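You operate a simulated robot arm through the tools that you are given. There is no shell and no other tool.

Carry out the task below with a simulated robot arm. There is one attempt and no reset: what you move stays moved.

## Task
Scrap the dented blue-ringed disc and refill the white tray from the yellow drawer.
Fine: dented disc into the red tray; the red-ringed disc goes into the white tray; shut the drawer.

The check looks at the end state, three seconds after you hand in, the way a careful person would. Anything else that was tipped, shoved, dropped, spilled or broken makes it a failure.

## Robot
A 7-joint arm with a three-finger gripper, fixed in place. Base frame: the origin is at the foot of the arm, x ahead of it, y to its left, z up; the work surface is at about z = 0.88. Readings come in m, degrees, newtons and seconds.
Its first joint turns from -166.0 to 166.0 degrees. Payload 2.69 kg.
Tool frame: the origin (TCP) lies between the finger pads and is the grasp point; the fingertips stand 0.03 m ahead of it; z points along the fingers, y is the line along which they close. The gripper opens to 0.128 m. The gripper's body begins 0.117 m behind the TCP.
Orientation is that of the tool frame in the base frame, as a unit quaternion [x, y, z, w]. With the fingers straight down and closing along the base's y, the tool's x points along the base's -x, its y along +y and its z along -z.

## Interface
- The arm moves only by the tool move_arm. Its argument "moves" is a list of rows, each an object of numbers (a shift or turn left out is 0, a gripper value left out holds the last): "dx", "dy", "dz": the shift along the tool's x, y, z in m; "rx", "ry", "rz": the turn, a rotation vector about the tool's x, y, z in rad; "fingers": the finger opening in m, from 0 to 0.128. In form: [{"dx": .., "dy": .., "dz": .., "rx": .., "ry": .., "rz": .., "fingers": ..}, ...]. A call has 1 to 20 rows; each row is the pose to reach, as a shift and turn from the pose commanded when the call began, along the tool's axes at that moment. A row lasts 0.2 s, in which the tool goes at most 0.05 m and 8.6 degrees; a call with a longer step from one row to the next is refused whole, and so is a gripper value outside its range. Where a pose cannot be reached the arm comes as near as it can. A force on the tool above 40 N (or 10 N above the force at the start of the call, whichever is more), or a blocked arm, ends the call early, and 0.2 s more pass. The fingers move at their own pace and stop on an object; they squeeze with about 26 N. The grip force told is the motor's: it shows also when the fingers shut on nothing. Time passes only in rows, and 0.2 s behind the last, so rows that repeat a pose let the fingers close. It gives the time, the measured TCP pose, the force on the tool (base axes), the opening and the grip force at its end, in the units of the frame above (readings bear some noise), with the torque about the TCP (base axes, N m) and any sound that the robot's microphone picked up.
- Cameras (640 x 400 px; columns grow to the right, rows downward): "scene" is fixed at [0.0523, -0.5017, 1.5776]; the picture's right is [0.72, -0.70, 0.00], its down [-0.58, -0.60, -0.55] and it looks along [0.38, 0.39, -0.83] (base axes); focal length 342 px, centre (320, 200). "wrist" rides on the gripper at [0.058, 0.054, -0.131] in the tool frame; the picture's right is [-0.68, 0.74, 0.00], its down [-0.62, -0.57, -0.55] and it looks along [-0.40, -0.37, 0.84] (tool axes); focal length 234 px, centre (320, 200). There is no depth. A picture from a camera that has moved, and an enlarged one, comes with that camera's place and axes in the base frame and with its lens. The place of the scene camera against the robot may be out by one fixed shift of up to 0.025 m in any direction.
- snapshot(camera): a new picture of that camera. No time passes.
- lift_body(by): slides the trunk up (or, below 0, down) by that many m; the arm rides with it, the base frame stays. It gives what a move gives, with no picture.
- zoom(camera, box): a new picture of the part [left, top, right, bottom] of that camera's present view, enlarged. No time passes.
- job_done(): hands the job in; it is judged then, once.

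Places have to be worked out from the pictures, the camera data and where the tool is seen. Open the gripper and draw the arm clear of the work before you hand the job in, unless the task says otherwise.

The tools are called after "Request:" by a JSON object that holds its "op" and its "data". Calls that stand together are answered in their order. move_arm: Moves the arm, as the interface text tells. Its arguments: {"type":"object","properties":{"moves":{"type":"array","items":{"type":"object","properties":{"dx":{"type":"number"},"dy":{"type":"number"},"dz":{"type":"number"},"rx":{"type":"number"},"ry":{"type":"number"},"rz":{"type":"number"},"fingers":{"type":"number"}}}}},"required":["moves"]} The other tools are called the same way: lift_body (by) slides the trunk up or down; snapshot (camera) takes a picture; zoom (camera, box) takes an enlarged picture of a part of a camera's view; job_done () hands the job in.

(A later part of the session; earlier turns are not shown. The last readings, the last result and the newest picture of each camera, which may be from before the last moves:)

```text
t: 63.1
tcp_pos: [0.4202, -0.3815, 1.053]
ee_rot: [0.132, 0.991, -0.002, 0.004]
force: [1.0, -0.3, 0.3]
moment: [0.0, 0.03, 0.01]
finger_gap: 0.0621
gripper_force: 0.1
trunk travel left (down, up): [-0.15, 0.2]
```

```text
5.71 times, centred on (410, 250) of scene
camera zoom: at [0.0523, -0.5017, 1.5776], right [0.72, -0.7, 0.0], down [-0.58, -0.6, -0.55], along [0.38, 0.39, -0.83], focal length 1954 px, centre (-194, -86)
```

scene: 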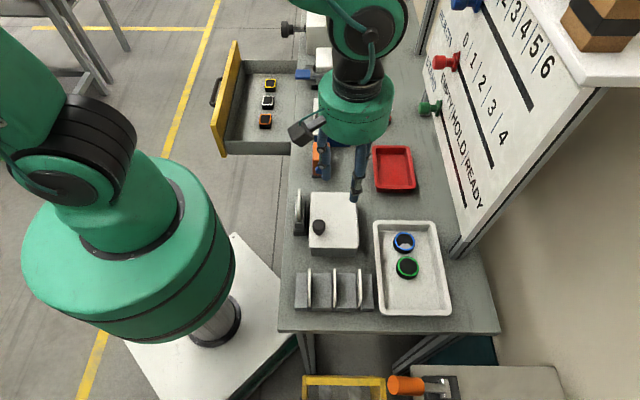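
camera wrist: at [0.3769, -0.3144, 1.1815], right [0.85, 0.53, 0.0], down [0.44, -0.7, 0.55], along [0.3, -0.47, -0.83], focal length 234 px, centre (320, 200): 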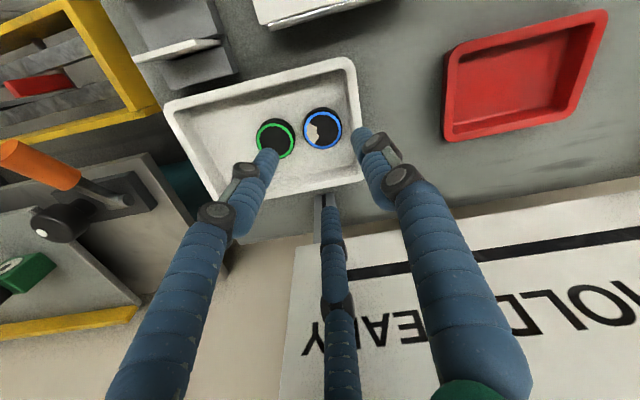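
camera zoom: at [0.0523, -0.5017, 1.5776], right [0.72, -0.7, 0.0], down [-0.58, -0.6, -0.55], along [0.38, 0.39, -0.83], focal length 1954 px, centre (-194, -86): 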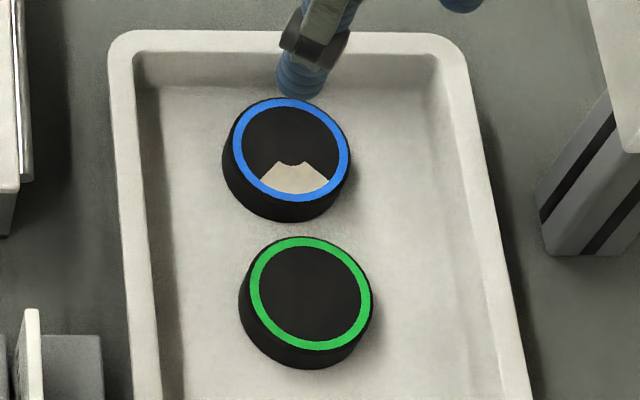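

The gap between the blue disc and the tray end is tight: I estimate 36 mm from disc center to the rim and 60 mm to the green disc. A yaw near −9° with a 51 mm opening should fit all three fingers. I'll refine the centering and lower to just above rim height to check.

Request:
{"op": "move_arm", "data": {"moves": [{"dx": -0.003, "dy": -0.0005, "dz": 0.02, "rz": -0.05, "fingers": 0.051}, {"dx": -0.0058, "dy": -0.0009, "dz": 0.04, "rz": -0.105}, {"dx": -0.0058, "dy": -0.0009, "dz": 0.06, "rz": -0.105}, {"dx": -0.0058, "dy": -0.0009, "dz": 0.08, "rz": -0.105}, {"dx": -0.0058, "dy": -0.0009, "dz": 0.088, "rz": -0.105}, {"dx": -0.0058, "dy": -0.0009, "dz": 0.088, "rz": -0.105}]}}

Request:
{"op": "snapshot", "data": {"camera": "wrist"}}

Request:
{"op": "zoom", "data": {"camera": "wrist", "box": [220, 60, 420, 230]}}

Request:
{"op": "zoom", "data": {"camera": "scene", "box": [360, 190, 460, 290]}}

```text
t: 64.5
tcp_pos: [0.426, -0.3854, 0.9639]
ee_rot: [0.08, 0.997, -0.002, 0.005]
force: [-0.1, -0.6, 0.1]
moment: [0.01, 0.06, 0.03]
finger_gap: 0.0509
gripper_force: 0.1
trunk travel left (down, up): [-0.15, 0.2]
```

```text
taken
camera wrist: at [0.3751, -0.3223, 1.0937], right [0.78, 0.62, 0.0], down [0.51, -0.65, 0.56], along [0.35, -0.43, -0.83], focal length 234 px, centre (320, 200)
```

wrist: 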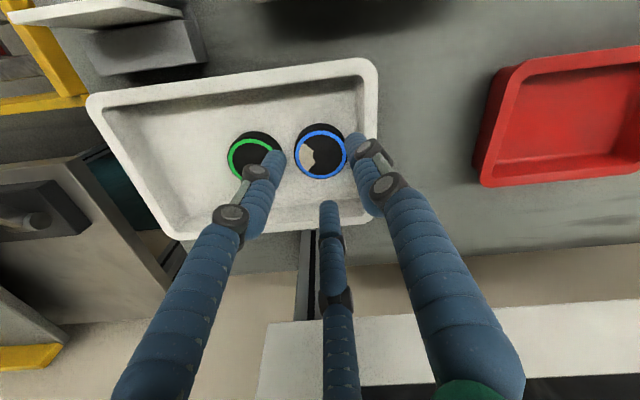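

```text
2.35 times, centred on (320, 145) of wrist
camera zoom: at [0.3751, -0.3223, 1.0937], right [0.78, 0.62, 0.0], down [0.51, -0.65, 0.56], along [0.35, -0.43, -0.83], focal length 551 px, centre (320, 329)
```

zoom: 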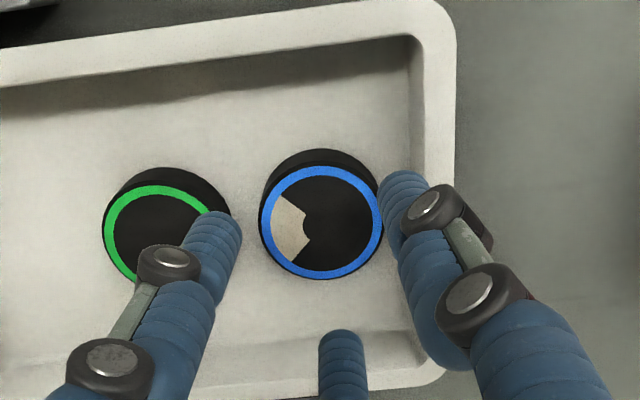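

```text
4.00 times, centred on (410, 240) of scene
camera zoom: at [0.0523, -0.5017, 1.5776], right [0.72, -0.7, 0.0], down [-0.58, -0.6, -0.55], along [0.38, 0.39, -0.83], focal length 1368 px, centre (-40, 40)
```

zoom: 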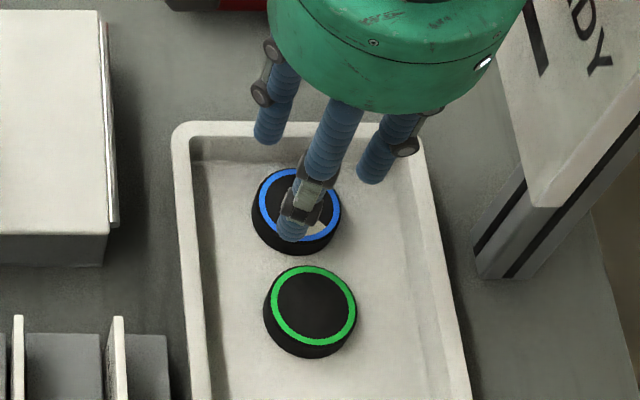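

The disc is centered within about 1 mm of the tool axis. I'll zoom on the rim next to the nearest finger to verify clearance before entering.

Request:
{"op": "zoom", "data": {"camera": "wrist", "box": [300, 80, 400, 160]}}

Request:
{"op": "zoom", "data": {"camera": "wrist", "box": [230, 110, 330, 190]}}

```text
5.00 times, centred on (350, 120) of wrist
camera zoom: at [0.3751, -0.3223, 1.0937], right [0.78, 0.62, 0.0], down [0.51, -0.65, 0.56], along [0.35, -0.43, -0.83], focal length 1171 px, centre (170, 600)
```

zoom: 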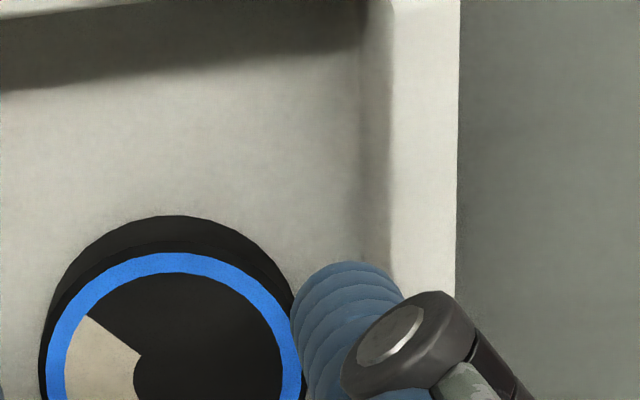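

```text
5.00 times, centred on (280, 150) of wrist
camera zoom: at [0.3751, -0.3223, 1.0937], right [0.78, 0.62, 0.0], down [0.51, -0.65, 0.56], along [0.35, -0.43, -0.83], focal length 1171 px, centre (520, 450)
```

zoom: 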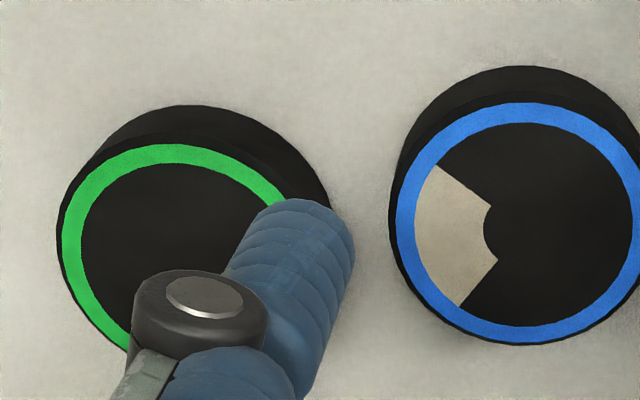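

The rim clearance is fine, but the finger on the green side is within about 1 mm of the green disc at this yaw. I'll rotate back 6°, narrow the opening to 48.5 mm, and re-check just above the rim.

Request:
{"op": "move_arm", "data": {"moves": [{"dx": -0.0004, "dy": 0.0005, "rz": 0.05, "fingers": 0.0485}, {"dx": -0.0004, "dy": 0.0005, "rz": 0.105}, {"dx": -0.0004, "dy": 0.0005, "dz": 0.01, "rz": 0.105}, {"dx": -0.0004, "dy": 0.0005, "dz": 0.018, "rz": 0.105}, {"dx": -0.0004, "dy": 0.0005, "dz": 0.018, "rz": 0.105}]}}

Request:
{"op": "zoom", "data": {"camera": "wrist", "box": [220, 80, 420, 250]}}

Request:
{"op": "zoom", "data": {"camera": "wrist", "box": [250, 120, 390, 220]}}

Request:
{"op": "zoom", "data": {"camera": "scene", "box": [360, 190, 460, 290]}}

```text
t: 65.7
tcp_pos: [0.4271, -0.3848, 0.9458]
ee_rot: [0.131, 0.991, -0.001, 0.004]
force: [0.5, -0.8, -0.5]
moment: [-0.01, 0.0, 0.02]
finger_gap: 0.0485
gripper_force: 0.1
trunk travel left (down, up): [-0.15, 0.2]
```

```text
2.35 times, centred on (320, 165) of wrist
camera zoom: at [0.3827, -0.3178, 1.075], right [0.84, 0.53, 0.0], down [0.44, -0.7, 0.56], along [0.3, -0.47, -0.83], focal length 551 px, centre (320, 282)
```

zoom: 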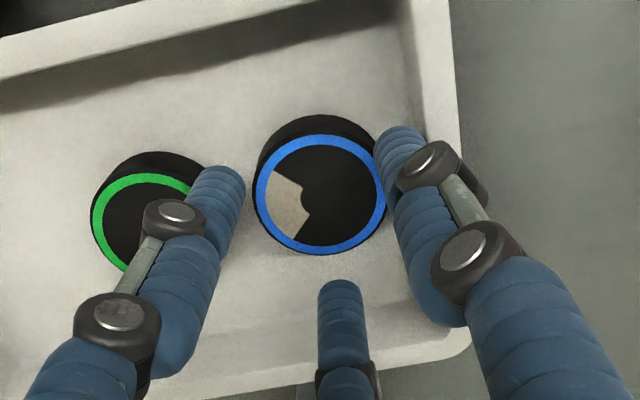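

```text
4.00 times, centred on (320, 170) of wrist
camera zoom: at [0.3827, -0.3178, 1.075], right [0.84, 0.53, 0.0], down [0.44, -0.7, 0.56], along [0.3, -0.47, -0.83], focal length 937 px, centre (320, 320)
```

zoom: 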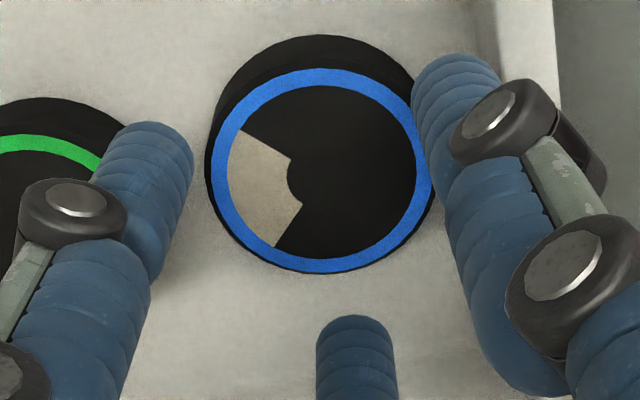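

```text
4.00 times, centred on (410, 240) of scene
camera zoom: at [0.0523, -0.5017, 1.5776], right [0.72, -0.7, 0.0], down [-0.58, -0.6, -0.55], along [0.38, 0.39, -0.83], focal length 1368 px, centre (-40, 40)
```

zoom: 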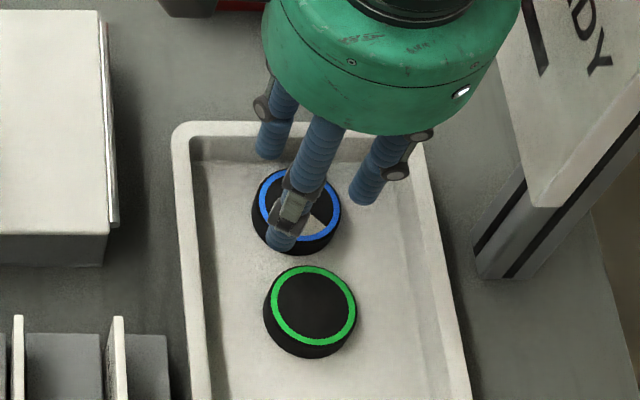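

Clearances now look OK: about 4 mm to the green disc and 2 mm to the rim. I'll descend slowly in small steps to the tray floor.

Request:
{"op": "move_arm", "data": {"moves": [{"dz": 0.004}, {"dz": 0.008}, {"dz": 0.012}, {"dz": 0.016}, {"dz": 0.02}, {"dz": 0.023}, {"dz": 0.023}]}}

Request:
{"op": "zoom", "data": {"camera": "wrist", "box": [220, 80, 420, 250]}}

Request:
{"op": "zoom", "data": {"camera": "scene", "box": [360, 190, 460, 290]}}

```text
t: 67.3
tcp_pos: [0.4265, -0.3837, 0.9212]
ee_rot: [0.131, 0.991, -0.001, 0.003]
force: [-0.2, 0.2, 0.7]
moment: [0.03, 0.03, 0.02]
finger_gap: 0.0488
gripper_force: 0.1
trunk travel left (down, up): [-0.15, 0.2]
```

```text
2.35 times, centred on (320, 165) of wrist
camera zoom: at [0.3831, -0.3163, 1.0513], right [0.84, 0.53, 0.0], down [0.44, -0.7, 0.55], along [0.3, -0.47, -0.83], focal length 551 px, centre (320, 282)
```

zoom: 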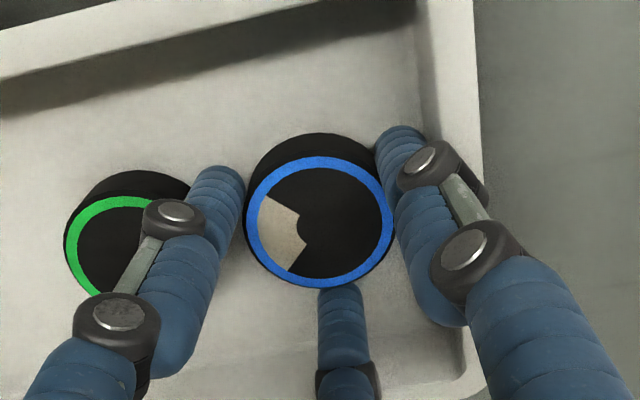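

```text
4.00 times, centred on (410, 240) of scene
camera zoom: at [0.0523, -0.5017, 1.5776], right [0.72, -0.7, 0.0], down [-0.58, -0.6, -0.55], along [0.38, 0.39, -0.83], focal length 1368 px, centre (-40, 40)
```

zoom: 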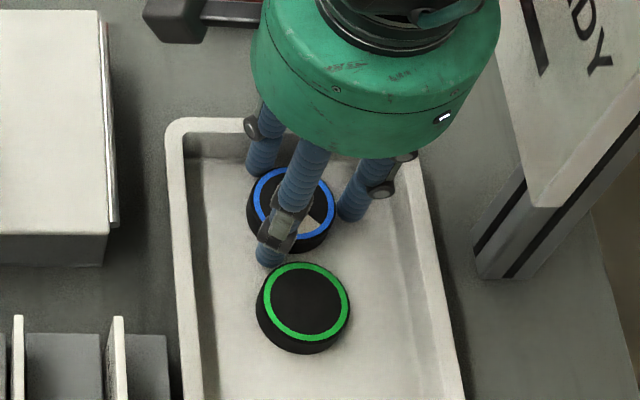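

In the scene view the whole tray seems to have moved a few millimetres. I'll compare it against the very first zoom with the same box.

Request:
{"op": "zoom", "data": {"camera": "scene", "box": [270, 180, 510, 330]}}

Request:
{"op": "zoom", "data": {"camera": "wrist", "box": [250, 120, 390, 220]}}

```text
2.67 times, centred on (390, 255) of scene
camera zoom: at [0.0523, -0.5017, 1.5776], right [0.72, -0.7, 0.0], down [-0.58, -0.6, -0.55], along [0.38, 0.39, -0.83], focal length 912 px, centre (133, 53)
```

zoom: 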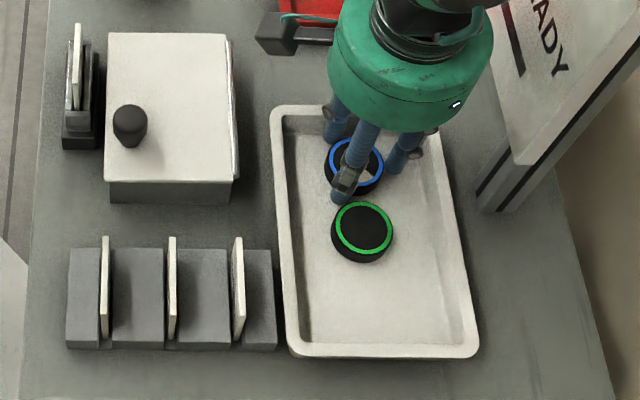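

```text
4.00 times, centred on (320, 170) of wrist
camera zoom: at [0.3831, -0.3163, 1.0513], right [0.84, 0.53, 0.0], down [0.44, -0.7, 0.55], along [0.3, -0.47, -0.83], focal length 937 px, centre (320, 320)
```

zoom: 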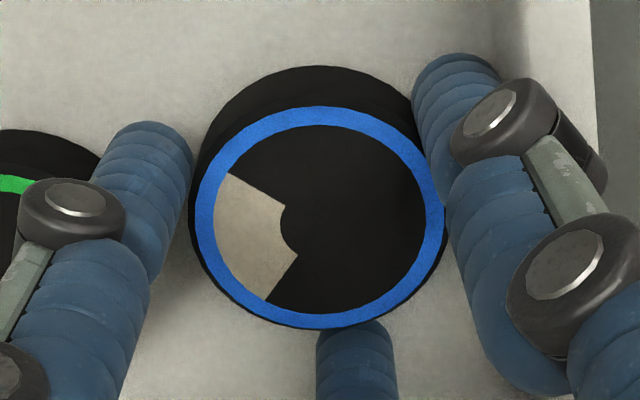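

The tray has moved about 5 mm, likely because the snug fingertips nudged the disc and wall, and nothing is under load now. I'll lower 4 mm more in tiny steps so the grip is deeper, then close.

Request:
{"op": "move_arm", "data": {"moves": [{"dz": 0.001, "fingers": 0.048}, {"dz": 0.002}, {"dz": 0.003}, {"dz": 0.004}, {"dz": 0.0045}]}}

Request:
{"op": "zoom", "data": {"camera": "scene", "box": [360, 190, 460, 290]}}

```text
t: 68.5
tcp_pos: [0.4276, -0.3829, 0.9186]
ee_rot: [0.131, 0.991, -0.003, 0.004]
force: [0.3, 0.3, 0.2]
moment: [0.03, -0.01, -0.04]
finger_gap: 0.0487
gripper_force: 0.0
trunk travel left (down, up): [-0.15, 0.2]
```

```text
4.00 times, centred on (410, 240) of scene
camera zoom: at [0.0523, -0.5017, 1.5776], right [0.72, -0.7, 0.0], down [-0.58, -0.6, -0.55], along [0.38, 0.39, -0.83], focal length 1368 px, centre (-40, 40)
```

zoom: 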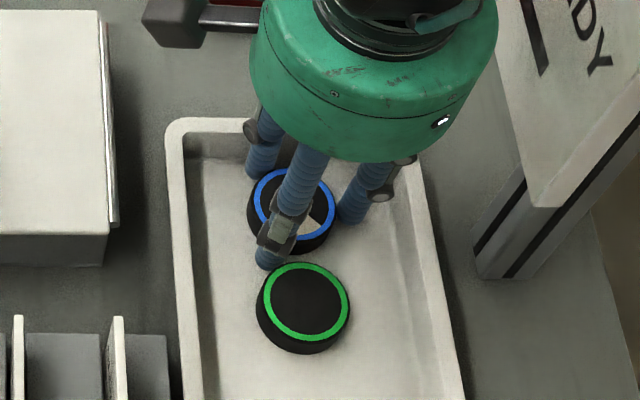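

There was no additional tray motion or force. I'll go 2.5 mm lower and then close on the blue disc.

Request:
{"op": "move_arm", "data": {"moves": [{"dz": 0.001}, {"dz": 0.002}, {"dz": 0.0025}, {"dz": 0.0025, "fingers": 0.045}, {"dz": 0.0025, "fingers": 0.042}, {"dz": 0.0025, "fingers": 0.038}, {"dz": 0.0025, "fingers": 0.034}, {"dz": 0.0025, "fingers": 0.034}]}}

Request:
{"op": "zoom", "data": {"camera": "wrist", "box": [220, 80, 440, 260]}}

Request:
{"op": "zoom", "data": {"camera": "scene", "box": [360, 190, 460, 290]}}

```text
t: 70.3
tcp_pos: [0.427, -0.3841, 0.9163]
ee_rot: [0.132, 0.991, -0.003, 0.005]
force: [-1.3, 1.1, 2.4]
moment: [0.07, 0.09, 0.02]
finger_gap: 0.0467
gripper_force: 26.2
trunk travel left (down, up): [-0.15, 0.2]
```

```text
2.22 times, centred on (330, 170) of wrist
camera zoom: at [0.3826, -0.3168, 1.0458], right [0.84, 0.53, 0.0], down [0.44, -0.7, 0.56], along [0.3, -0.47, -0.83], focal length 520 px, centre (298, 267)
```

zoom: 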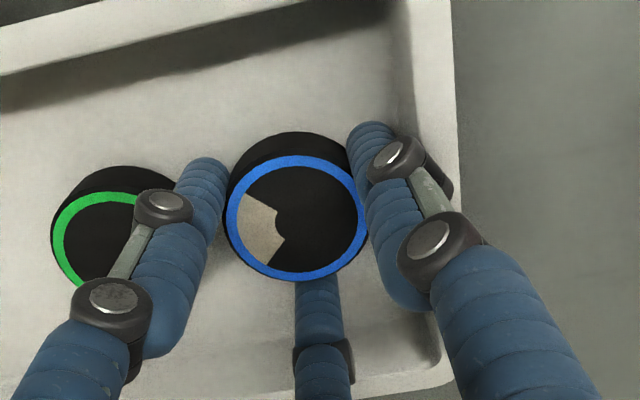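

```text
4.00 times, centred on (410, 240) of scene
camera zoom: at [0.0523, -0.5017, 1.5776], right [0.72, -0.7, 0.0], down [-0.58, -0.6, -0.55], along [0.38, 0.39, -0.83], focal length 1368 px, centre (-40, 40)
```

zoom: 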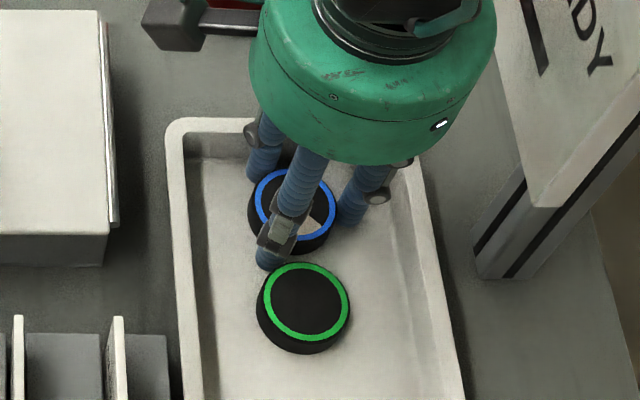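

The blue disc is gripped. I'll lift slowly at first and check whether it slips.

Request:
{"op": "move_arm", "data": {"moves": [{"dz": -0.002}, {"dz": -0.004}, {"dz": -0.006}, {"dz": -0.008}, {"dz": -0.011}, {"dz": -0.014}, {"dz": -0.017}, {"dz": -0.02}, {"dz": -0.02}]}}

Request:
{"op": "zoom", "data": {"camera": "wrist", "box": [220, 80, 440, 260]}}

Request:
{"op": "zoom", "data": {"camera": "scene", "box": [360, 190, 460, 290]}}

```text
t: 72.3
tcp_pos: [0.4269, -0.3853, 0.937]
ee_rot: [0.132, 0.991, -0.003, 0.004]
force: [-1.1, -0.7, -0.3]
moment: [0.01, -0.03, -0.01]
finger_gap: 0.0464
gripper_force: 25.5
trunk travel left (down, up): [-0.15, 0.2]
```

```text
2.22 times, centred on (330, 170) of wrist
camera zoom: at [0.383, -0.3174, 1.0661], right [0.84, 0.53, 0.0], down [0.44, -0.7, 0.56], along [0.3, -0.47, -0.83], focal length 520 px, centre (298, 267)
```

zoom: 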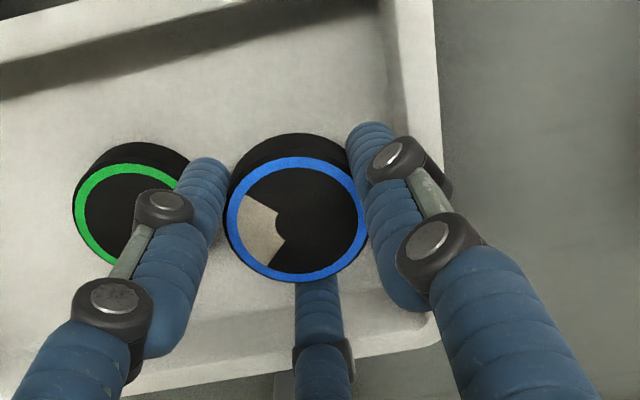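

```text
4.00 times, centred on (410, 240) of scene
camera zoom: at [0.0523, -0.5017, 1.5776], right [0.72, -0.7, 0.0], down [-0.58, -0.6, -0.55], along [0.38, 0.39, -0.83], focal length 1368 px, centre (-40, 40)
```

zoom: 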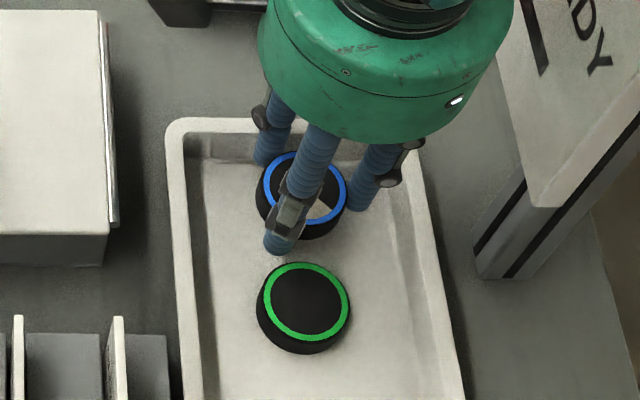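

No slip this time with the slow lift. I'll raise a little more and carry the blue disc to the red tray, turning 30° so the fingers fit the tray width.

Request:
{"op": "move_arm", "data": {"moves": [{"dz": -0.006}, {"dz": -0.014}, {"dz": -0.024}, {"dz": -0.036}, {"dz": -0.048}, {"dx": -0.003, "dy": 0.006, "dz": -0.058, "rz": -0.02}, {"dx": -0.009, "dy": 0.018, "dz": -0.064, "rz": -0.06}, {"dx": -0.018, "dy": 0.036, "dz": -0.066, "rz": -0.12}, {"dx": -0.029, "dy": 0.058, "dz": -0.066, "rz": -0.19}, {"dx": -0.041, "dy": 0.082, "dz": -0.066, "rz": -0.26}, {"dx": -0.053, "dy": 0.106, "dz": -0.066, "rz": -0.33}, {"dx": -0.064, "dy": 0.128, "dz": -0.066, "rz": -0.39}, {"dx": -0.074, "dy": 0.148, "dz": -0.066, "rz": -0.44}, {"dx": -0.082, "dy": 0.164, "dz": -0.066, "rz": -0.48}, {"dx": -0.088, "dy": 0.175, "dz": -0.066, "rz": -0.51}, {"dx": -0.091, "dy": 0.1814, "dz": -0.066, "rz": -0.5236}, {"dx": -0.091, "dy": 0.1814, "dz": -0.066, "rz": -0.5236}]}}

Request:
{"op": "snapshot", "data": {"camera": "wrist"}}

Request:
{"op": "snapshot", "data": {"camera": "scene"}}

Request:
{"op": "zoom", "data": {"camera": "scene", "box": [350, 110, 460, 220]}}

```text
t: 75.9
tcp_pos: [0.5614, -0.2319, 1.0026]
ee_rot: [-0.13, 0.992, -0.004, 0.003]
force: [0.3, 0.1, -0.7]
moment: [-0.02, 0.02, -0.01]
finger_gap: 0.0462
gripper_force: 26.3
trunk travel left (down, up): [-0.15, 0.2]
```

```text
taken
camera wrist: at [0.4895, -0.1952, 1.132], right [0.46, 0.89, 0.0], down [0.74, -0.39, 0.56], along [0.49, -0.26, -0.83], focal length 234 px, centre (320, 200)
```

wrist: 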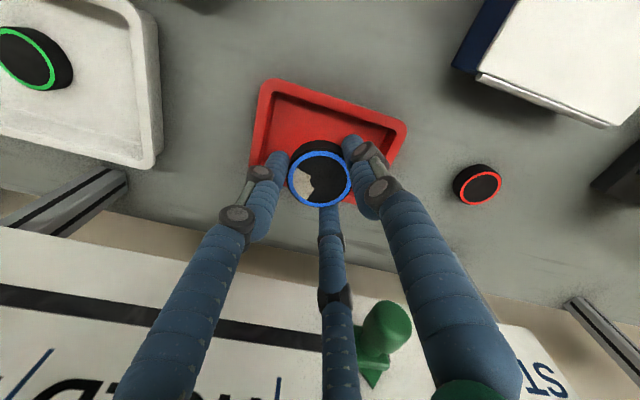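

```text
taken
```

scene: 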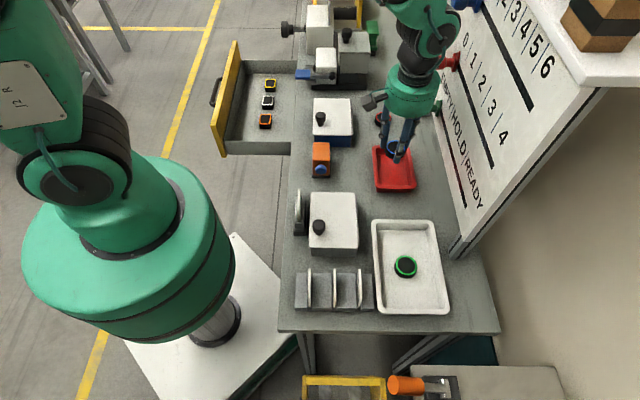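

```text
3.64 times, centred on (405, 165) of scene
camera zoom: at [0.0523, -0.5017, 1.5776], right [0.72, -0.7, 0.0], down [-0.58, -0.6, -0.55], along [0.38, 0.39, -0.83], focal length 1244 px, centre (11, 327)
```

zoom: 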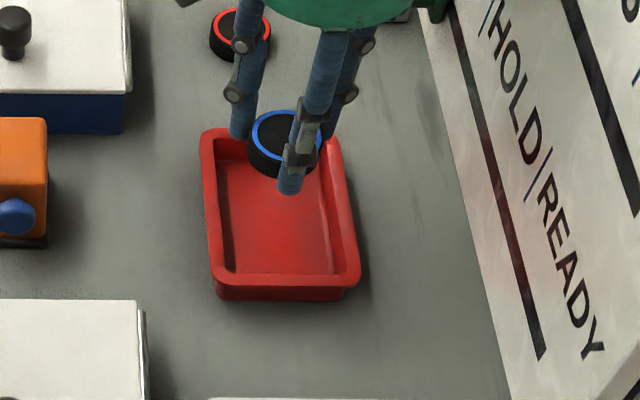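

The disc is over the red tray, but the tray center is about 1 cm farther out. I'll shift and lower gently to just above the tray floor.

Request:
{"op": "move_arm", "data": {"moves": [{"dx": -0.0038, "dy": -0.0035, "dz": 0.006}, {"dx": -0.0076, "dy": -0.007, "dz": 0.016}, {"dx": -0.0076, "dy": -0.007, "dz": 0.028}, {"dx": -0.0076, "dy": -0.007, "dz": 0.04}, {"dx": -0.0076, "dy": -0.007, "dz": 0.052}, {"dx": -0.0076, "dy": -0.007, "dz": 0.062}, {"dx": -0.0076, "dy": -0.007, "dz": 0.07}, {"dx": -0.0076, "dy": -0.007, "dz": 0.075}, {"dx": -0.0076, "dy": -0.007, "dz": 0.075}]}}

Request:
{"op": "snapshot", "data": {"camera": "wrist"}}

Request:
{"op": "zoom", "data": {"camera": "scene", "box": [350, 110, 460, 220]}}

```text
t: 77.9
tcp_pos: [0.5702, -0.2361, 0.9276]
ee_rot: [-0.129, 0.992, -0.003, 0.003]
force: [-0.5, -0.2, -0.6]
moment: [-0.02, -0.01, 0.0]
finger_gap: 0.0463
gripper_force: 26.1
trunk travel left (down, up): [-0.15, 0.2]
```

```text
taken
camera wrist: at [0.4993, -0.1998, 1.0569], right [0.46, 0.89, 0.0], down [0.74, -0.39, 0.56], along [0.49, -0.26, -0.83], focal length 234 px, centre (320, 200)
```

wrist: 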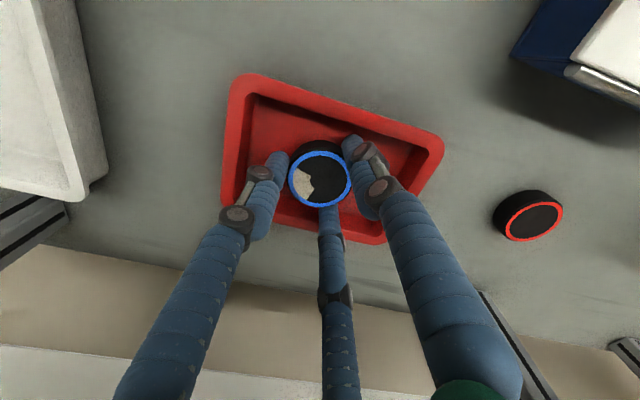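

```text
3.64 times, centred on (405, 165) of scene
camera zoom: at [0.0523, -0.5017, 1.5776], right [0.72, -0.7, 0.0], down [-0.58, -0.6, -0.55], along [0.38, 0.39, -0.83], focal length 1244 px, centre (11, 327)
```

zoom: 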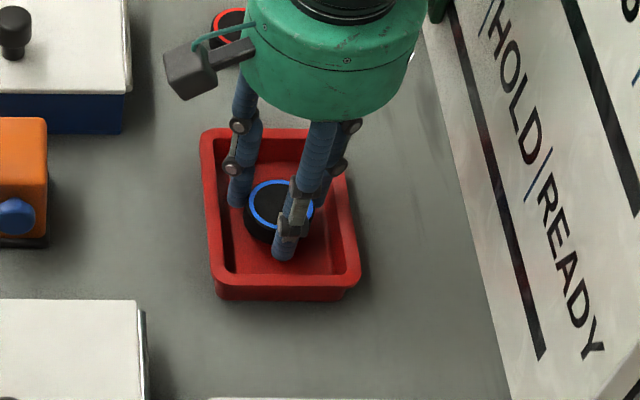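

The disc is inside the red tray and clear of the walls. I'll lower the last few millimetres carefully.

Request:
{"op": "move_arm", "data": {"moves": [{"dz": 0.002}, {"dz": 0.004}, {"dz": 0.006}, {"dz": 0.006}]}}

```text
t: 78.9
tcp_pos: [0.5711, -0.2377, 0.9213]
ee_rot: [-0.13, 0.991, -0.003, 0.003]
force: [1.1, -1.2, -0.6]
moment: [-0.02, 0.0, 0.0]
finger_gap: 0.0462
gripper_force: 26.3
trunk travel left (down, up): [-0.15, 0.2]
```

No contact yet, so I'll go down another 3 mm in 1 mm steps.

Request:
{"op": "move_arm", "data": {"moves": [{"dz": 0.001}, {"dz": 0.002}, {"dz": 0.003}, {"dz": 0.003}]}}

```text
t: 79.9
tcp_pos: [0.5718, -0.2366, 0.9177]
ee_rot: [-0.13, 0.991, -0.003, 0.004]
force: [-0.1, 0.6, -0.4]
moment: [0.0, -0.04, -0.01]
finger_gap: 0.0458
gripper_force: 25.8
trunk travel left (down, up): [-0.15, 0.2]
```

Still free. Another 2 mm.

Request:
{"op": "move_arm", "data": {"moves": [{"dz": 0.001}, {"dz": 0.002}, {"dz": 0.002}]}}

```text
t: 80.7
tcp_pos: [0.5716, -0.2383, 0.9156]
ee_rot: [-0.13, 0.992, -0.003, 0.003]
force: [-0.6, 0.5, 0.8]
moment: [0.0, 0.05, 0.0]
finger_gap: 0.0461
gripper_force: 25.8
trunk travel left (down, up): [-0.15, 0.2]
```

The height now matches the floor height from the white tray grasp, so I'll nudge 1 mm more and open the fingers.

Request:
{"op": "move_arm", "data": {"moves": [{"dz": 0.001}, {"dz": 0.001, "fingers": 0.048}, {"dz": 0.001, "fingers": 0.05}, {"dz": 0.001, "fingers": 0.052}, {"dz": 0.001, "fingers": 0.052}]}}

Request:
{"op": "zoom", "data": {"camera": "wrist", "box": [220, 80, 440, 260]}}

Request:
{"op": "zoom", "data": {"camera": "scene", "box": [350, 110, 460, 220]}}

```text
t: 81.9
tcp_pos: [0.5713, -0.2372, 0.9145]
ee_rot: [-0.129, 0.992, -0.003, 0.004]
force: [0.0, 0.3, -0.9]
moment: [0.03, 0.0, -0.01]
finger_gap: 0.0519
gripper_force: 0.0
trunk travel left (down, up): [-0.15, 0.2]
```

```text
2.22 times, centred on (330, 170) of wrist
camera zoom: at [0.4993, -0.2004, 1.0443], right [0.46, 0.89, 0.0], down [0.74, -0.39, 0.56], along [0.49, -0.26, -0.83], focal length 520 px, centre (298, 267)
```

zoom: 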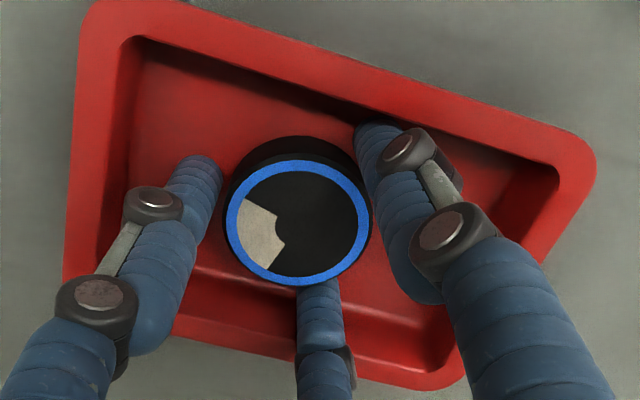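

```text
3.64 times, centred on (405, 165) of scene
camera zoom: at [0.0523, -0.5017, 1.5776], right [0.72, -0.7, 0.0], down [-0.58, -0.6, -0.55], along [0.38, 0.39, -0.83], focal length 1244 px, centre (11, 327)
```

zoom: 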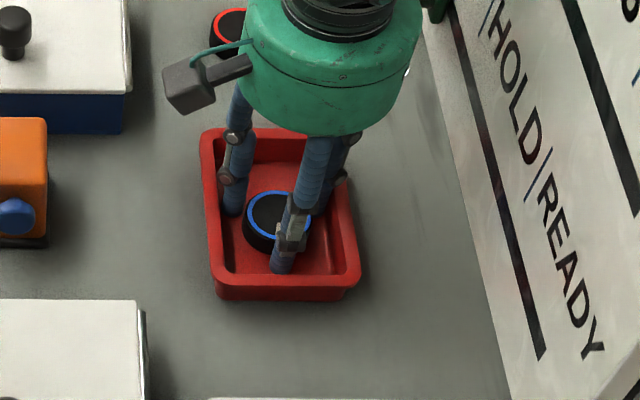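

The disc is released in the red tray, which hasn't moved. I'll lift straight up slowly.

Request:
{"op": "move_arm", "data": {"moves": [{"dz": -0.004}, {"dz": -0.01}, {"dz": -0.018}, {"dz": -0.028}, {"dz": -0.04}, {"dz": -0.055}, {"dz": -0.07}, {"dz": -0.085}, {"dz": -0.1}, {"dz": -0.1}]}}

Request:
{"op": "snapshot", "data": {"camera": "wrist"}}

Request:
{"op": "snapshot", "data": {"camera": "scene"}}

```text
t: 84.1
tcp_pos: [0.5699, -0.2361, 1.0156]
ee_rot: [-0.13, 0.992, -0.003, 0.004]
force: [0.2, 0.2, 0.1]
moment: [0.01, -0.02, 0.01]
finger_gap: 0.052
gripper_force: 0.1
trunk travel left (down, up): [-0.15, 0.2]
```

```text
taken
camera wrist: at [0.4984, -0.2005, 1.1461], right [0.46, 0.89, 0.0], down [0.74, -0.39, 0.56], along [0.49, -0.26, -0.83], focal length 234 px, centre (320, 200)
```

wrist: 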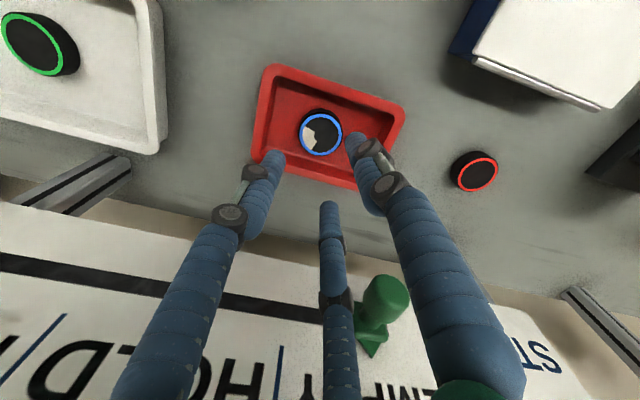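

```text
taken
```

scene: 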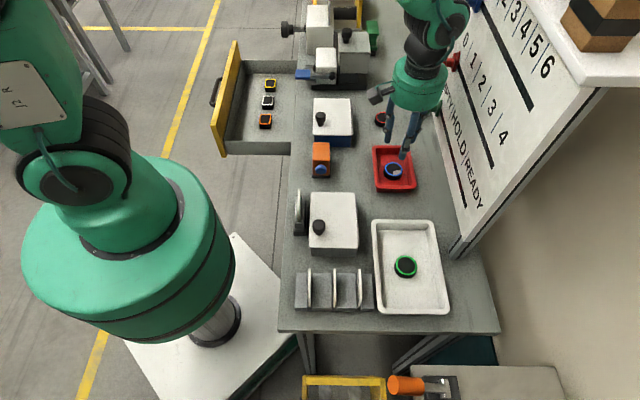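

The dented disc is in the red tray. Next I'll fetch the red-ringed disc, routing around the board pegs on the robot side.

Request:
{"op": "move_arm", "data": {"moves": [{"dx": 0.02, "dy": 0.0346, "fingers": 0.064}, {"dx": 0.0401, "dy": 0.0692}, {"dx": 0.0064, "dy": 0.0888}, {"dx": -0.0274, "dy": 0.1083}, {"dx": -0.0611, "dy": 0.1279}, {"dx": -0.0949, "dy": 0.1474}, {"dx": -0.1286, "dy": 0.167}, {"dx": -0.1472, "dy": 0.135}, {"dx": -0.1657, "dy": 0.103}, {"dx": -0.1657, "dy": 0.103}]}}

Request:
{"op": "snapshot", "data": {"camera": "wrist"}}

Request:
{"op": "zoom", "data": {"camera": "wrist", "box": [220, 60, 420, 230]}}

Request:
{"op": "snapshot", "data": {"camera": "scene"}}

```text
t: 86.3
tcp_pos: [0.7058, -0.0926, 1.0162]
ee_rot: [-0.129, 0.992, -0.003, 0.002]
force: [0.0, -0.8, 0.2]
moment: [0.05, 0.05, 0.0]
finger_gap: 0.0638
gripper_force: 0.0
trunk travel left (down, up): [-0.15, 0.2]
```

```text
taken
camera wrist: at [0.6338, -0.0568, 1.1463], right [0.46, 0.89, 0.0], down [0.74, -0.39, 0.56], along [0.49, -0.26, -0.83], focal length 234 px, centre (320, 200)
```

wrist: 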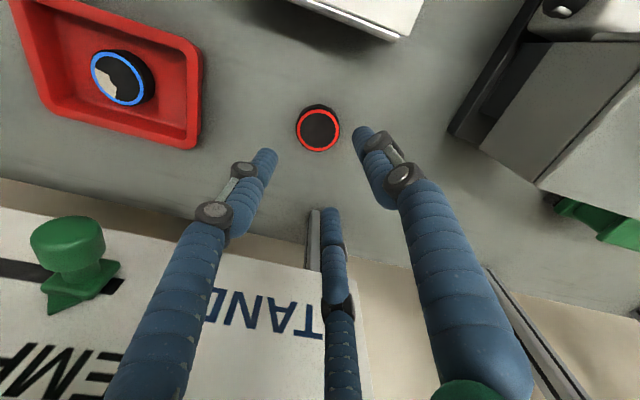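

```text
2.35 times, centred on (320, 145) of wrist
camera zoom: at [0.6338, -0.0568, 1.1463], right [0.46, 0.89, 0.0], down [0.74, -0.39, 0.56], along [0.49, -0.26, -0.83], focal length 551 px, centre (320, 329)
```

zoom: 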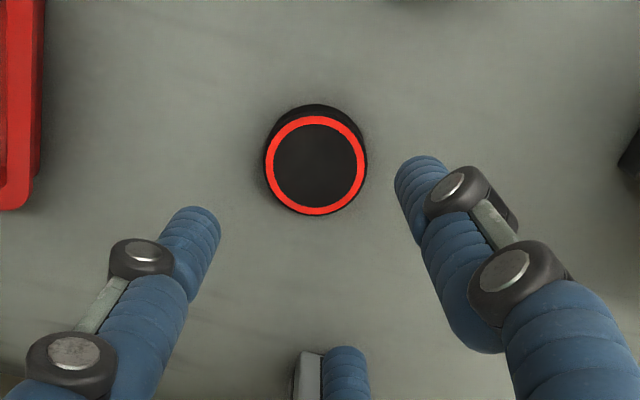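

```text
taken
```

scene: 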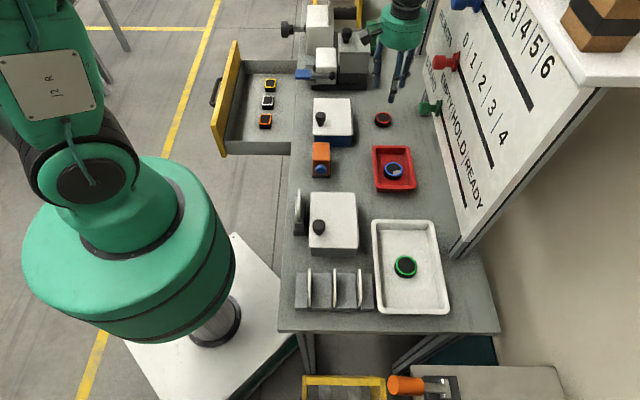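

The disc's measured offset from the tool axis is about 4.5 mm. I'll correct it and descend to a check height.

Request:
{"op": "move_arm", "data": {"moves": [{"dx": 0.0043, "dy": 0.0018, "dz": 0.015}, {"dx": 0.0043, "dy": 0.0018, "dz": 0.035}, {"dx": 0.0043, "dy": 0.0018, "dz": 0.055}, {"dx": 0.0043, "dy": 0.0018, "dz": 0.07}, {"dx": 0.0043, "dy": 0.0018, "dz": 0.07}]}}

Request:
{"op": "zoom", "data": {"camera": "wrist", "box": [220, 80, 440, 260]}}

```text
t: 87.5
tcp_pos: [0.7003, -0.0937, 0.9452]
ee_rot: [-0.129, 0.992, -0.004, 0.004]
force: [1.0, 0.1, 0.0]
moment: [0.01, 0.02, 0.0]
finger_gap: 0.0639
gripper_force: 0.0
trunk travel left (down, up): [-0.15, 0.2]
```

```text
2.22 times, centred on (330, 170) of wrist
camera zoom: at [0.6286, -0.0569, 1.0753], right [0.46, 0.89, 0.0], down [0.74, -0.39, 0.56], along [0.49, -0.26, -0.83], focal length 520 px, centre (298, 267)
```

zoom: 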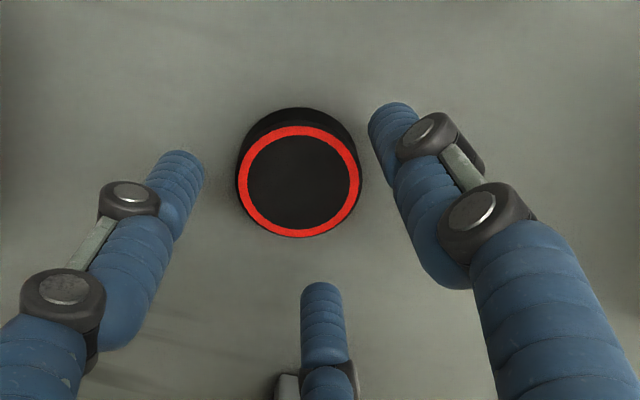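

Centered within about 1.5 mm. I'll descend to just above the table and close.

Request:
{"op": "move_arm", "data": {"moves": [{"dz": 0.008}, {"dz": 0.016}, {"dz": 0.023}, {"dz": 0.028}, {"dz": 0.031}, {"dz": 0.031}]}}

```text
t: 88.9
tcp_pos: [0.7009, -0.0933, 0.915]
ee_rot: [-0.13, 0.992, -0.003, 0.003]
force: [0.0, -0.4, 0.6]
moment: [0.04, 0.01, 0.03]
finger_gap: 0.064
gripper_force: 0.1
trunk travel left (down, up): [-0.15, 0.2]
```

No contact at z=0.915 (tips at about 0.885). I'll lower 2 mm more and close on the disc.

Request:
{"op": "move_arm", "data": {"moves": [{"dz": 0.001}, {"dz": 0.002}, {"dz": 0.002, "fingers": 0.056}, {"dz": 0.002, "fingers": 0.05}, {"dz": 0.002, "fingers": 0.046}, {"dz": 0.002, "fingers": 0.04}, {"dz": 0.002, "fingers": 0.034}, {"dz": 0.002, "fingers": 0.034}]}}

Request:
{"op": "zoom", "data": {"camera": "wrist", "box": [220, 80, 440, 260]}}

```text
t: 90.7
tcp_pos: [0.7006, -0.0945, 0.9123]
ee_rot: [-0.13, 0.991, -0.003, 0.003]
force: [1.7, 1.0, 2.0]
moment: [0.06, -0.01, 0.0]
finger_gap: 0.0465
gripper_force: 26.4
trunk travel left (down, up): [-0.15, 0.2]
```

```text
2.22 times, centred on (330, 170) of wrist
camera zoom: at [0.6289, -0.0575, 1.0422], right [0.46, 0.89, 0.0], down [0.74, -0.39, 0.56], along [0.49, -0.26, -0.83], focal length 520 px, centre (298, 267)
```

zoom: 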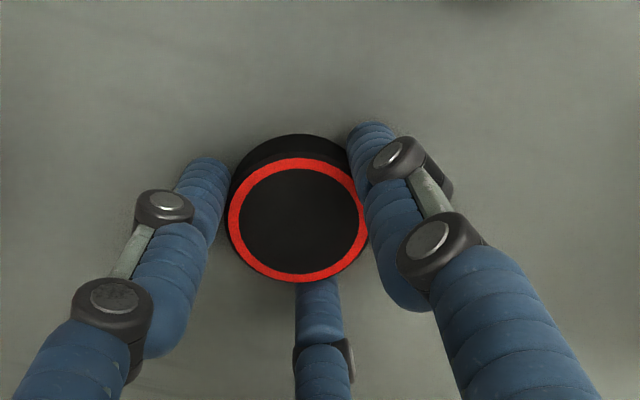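

Gripped at 0.0465. I'll lift slowly, as with the blue disc, then check for slip.

Request:
{"op": "move_arm", "data": {"moves": [{"dz": -0.002}, {"dz": -0.004}, {"dz": -0.006}, {"dz": -0.008}, {"dz": -0.011}, {"dz": -0.015}, {"dz": -0.02}, {"dz": -0.027}, {"dz": -0.036}, {"dz": -0.046}, {"dz": -0.056}, {"dz": -0.066}, {"dz": -0.076}, {"dz": -0.086}, {"dz": -0.094}, {"dz": -0.1}, {"dz": -0.103}, {"dz": -0.103}]}}

Request:
{"op": "snapshot", "data": {"camera": "wrist"}}

Request:
{"op": "zoom", "data": {"camera": "wrist", "box": [220, 80, 440, 260]}}

```text
t: 94.5
tcp_pos: [0.6982, -0.095, 1.0155]
ee_rot: [-0.13, 0.992, -0.004, 0.003]
force: [0.3, 1.1, -0.3]
moment: [0.03, 0.0, 0.02]
finger_gap: 0.0463
gripper_force: 26.0
trunk travel left (down, up): [-0.15, 0.2]
```

```text
taken
camera wrist: at [0.6265, -0.0572, 1.1454], right [0.46, 0.89, 0.0], down [0.74, -0.39, 0.56], along [0.49, -0.26, -0.83], focal length 234 px, centre (320, 200)
```

wrist: 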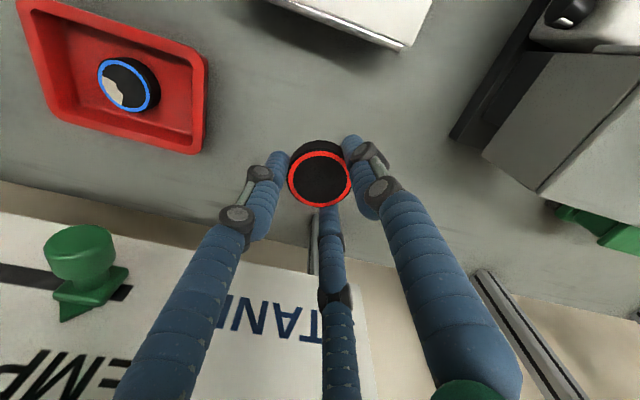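

```text
2.22 times, centred on (330, 170) of wrist
camera zoom: at [0.6265, -0.0572, 1.1454], right [0.46, 0.89, 0.0], down [0.74, -0.39, 0.56], along [0.49, -0.26, -0.83], focal length 520 px, centre (298, 267)
```

zoom: 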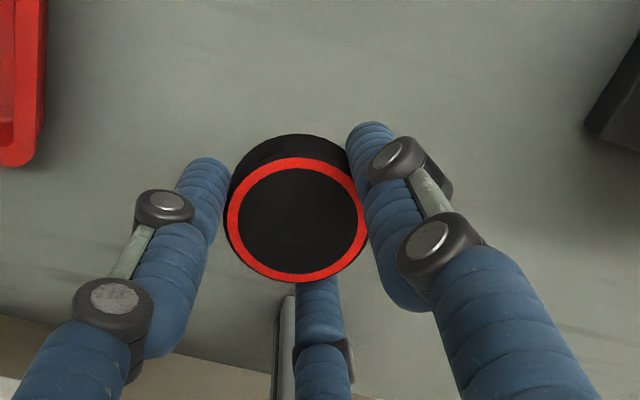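

No slip at all this time. I'll carry the red disc toward the white tray along a lane clear of pegs and boxes.

Request:
{"op": "move_arm", "data": {"moves": [{"dx": 0.008, "dy": 0.013, "dz": -0.012}, {"dx": 0.02, "dy": 0.034, "dz": -0.03}, {"dx": 0.0301, "dy": 0.0519, "dz": -0.042}, {"dx": 0.037, "dy": 0.0479, "dz": -0.045, "rz": -0.009}, {"dx": 0.0509, "dy": 0.0399, "dz": -0.045, "rz": -0.026}, {"dx": 0.0716, "dy": 0.0278, "dz": -0.045, "rz": -0.052}, {"dx": 0.0993, "dy": 0.0118, "dz": -0.045, "rz": -0.087}, {"dx": 0.1305, "dy": -0.0063, "dz": -0.045, "rz": -0.126}, {"dx": 0.1651, "dy": -0.0263, "dz": -0.045, "rz": -0.17}, {"dx": 0.2032, "dy": -0.0484, "dz": -0.045, "rz": -0.218}, {"dx": 0.2412, "dy": -0.0705, "dz": -0.045, "rz": -0.266}, {"dx": 0.2758, "dy": -0.0905, "dz": -0.045, "rz": -0.31}, {"dx": 0.307, "dy": -0.1086, "dz": -0.045, "rz": -0.349}, {"dx": 0.3347, "dy": -0.1246, "dz": -0.045, "rz": -0.384}, {"dx": 0.3554, "dy": -0.1367, "dz": -0.045, "rz": -0.41}, {"dx": 0.3693, "dy": -0.1447, "dz": -0.045, "rz": -0.427}, {"dx": 0.3762, "dy": -0.1487, "dz": -0.045, "rz": -0.436}, {"dx": 0.3762, "dy": -0.1487, "dz": -0.045, "rz": -0.436}]}}

Request:
{"op": "snapshot", "data": {"camera": "wrist"}}

Request:
{"op": "snapshot", "data": {"camera": "scene"}}

Request:
{"op": "zoom", "data": {"camera": "scene", "box": [350, 180, 470, 330]}}

```text
t: 98.3
tcp_pos: [0.372, -0.3332, 1.0595]
ee_rot: [-0.341, 0.94, -0.003, 0.003]
force: [-0.8, -0.2, -0.3]
moment: [0.0, 0.02, 0.02]
finger_gap: 0.046
gripper_force: 25.8
trunk travel left (down, up): [-0.15, 0.2]
```

```text
taken
camera wrist: at [0.2917, -0.3302, 1.1894], right [0.05, 1.0, 0.0], down [0.83, -0.04, 0.56], along [0.55, -0.03, -0.83], focal length 234 px, centre (320, 200)
```

wrist: 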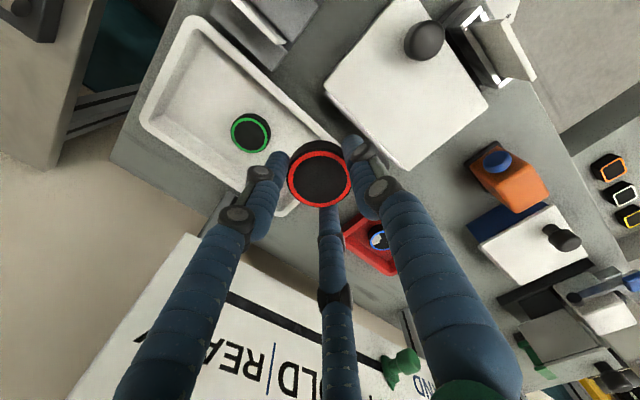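

```text
taken
```

scene: 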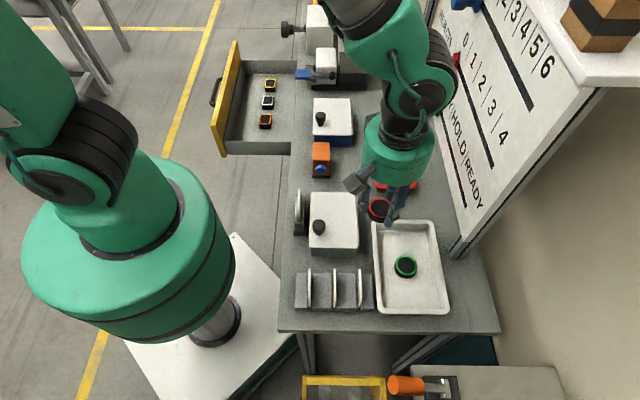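

```text
2.67 times, centred on (410, 255) of scene
camera zoom: at [0.0523, -0.5017, 1.5776], right [0.72, -0.7, 0.0], down [-0.58, -0.6, -0.55], along [0.38, 0.39, -0.83], focal length 912 px, centre (80, 53)
```

zoom: 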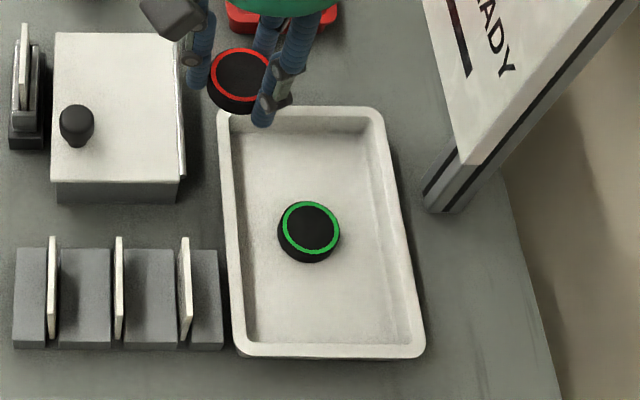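

The tray is clear with only the green disc left. I'll move over the spot I chose, about 5.8 cm from the green disc toward the emptied end, and lower partway.

Request:
{"op": "move_arm", "data": {"moves": [{"dx": -0.0006, "dy": -0.01}, {"dx": -0.002, "dy": -0.032}, {"dx": -0.0036, "dy": -0.058}, {"dx": -0.005, "dy": -0.08}, {"dx": -0.0056, "dy": -0.0902}, {"dx": -0.0056, "dy": -0.0902, "dz": 0.008}, {"dx": -0.0056, "dy": -0.0902, "dz": 0.022}, {"dx": -0.0056, "dy": -0.0902, "dz": 0.04}, {"dx": -0.0056, "dy": -0.0902, "dz": 0.06}, {"dx": -0.0056, "dy": -0.0902, "dz": 0.08}, {"dx": -0.0056, "dy": -0.0902, "dz": 0.095}, {"dx": -0.0056, "dy": -0.0902, "dz": 0.105}, {"dx": -0.0056, "dy": -0.0902, "dz": 0.105}]}}

Request:
{"op": "snapshot", "data": {"camera": "wrist"}}

Request:
{"op": "zoom", "data": {"camera": "wrist", "box": [200, 60, 440, 260]}}

Request:
{"op": "zoom", "data": {"camera": "scene", "box": [350, 180, 470, 330]}}

```text
t: 101.1
tcp_pos: [0.4368, -0.4002, 0.9553]
ee_rot: [-0.342, 0.94, -0.003, 0.004]
force: [0.2, -0.5, 0.5]
moment: [0.01, 0.04, -0.03]
finger_gap: 0.0459
gripper_force: 25.8
trunk travel left (down, up): [-0.15, 0.2]
```

```text
taken
camera wrist: at [0.3555, -0.3971, 1.0845], right [0.05, 1.0, 0.0], down [0.83, -0.04, 0.56], along [0.55, -0.03, -0.83], focal length 234 px, centre (320, 200)
```

wrist: 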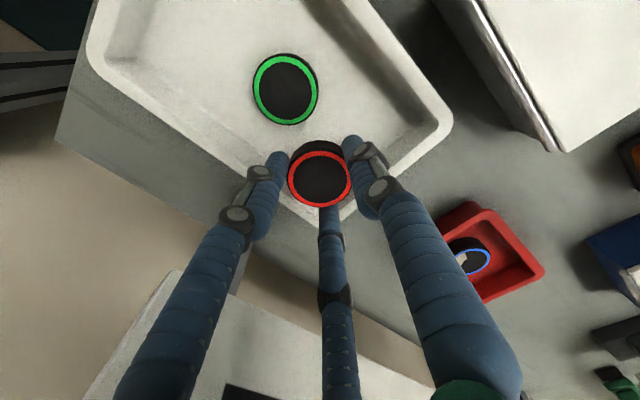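

```text
2.00 times, centred on (320, 160) of wrist
camera zoom: at [0.3555, -0.3971, 1.0845], right [0.05, 1.0, 0.0], down [0.83, -0.04, 0.56], along [0.55, -0.03, -0.83], focal length 468 px, centre (320, 280)
```

zoom: 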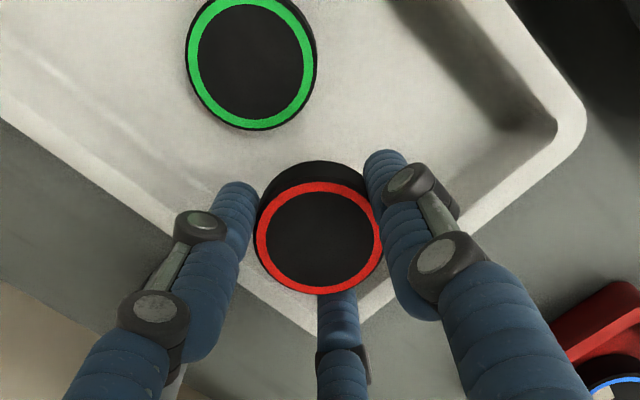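

```text
2.67 times, centred on (410, 255) of scene
camera zoom: at [0.0523, -0.5017, 1.5776], right [0.72, -0.7, 0.0], down [-0.58, -0.6, -0.55], along [0.38, 0.39, -0.83], focal length 912 px, centre (80, 53)
```

zoom: 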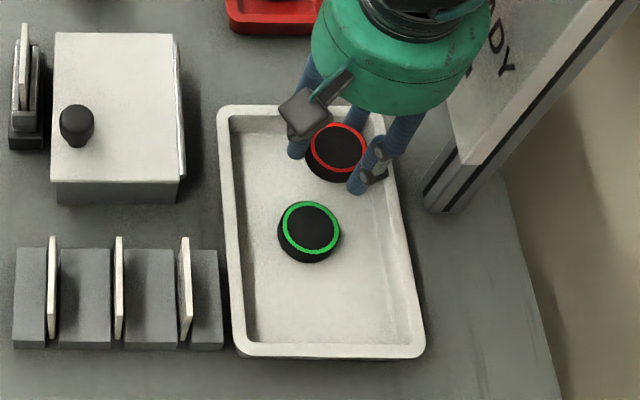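

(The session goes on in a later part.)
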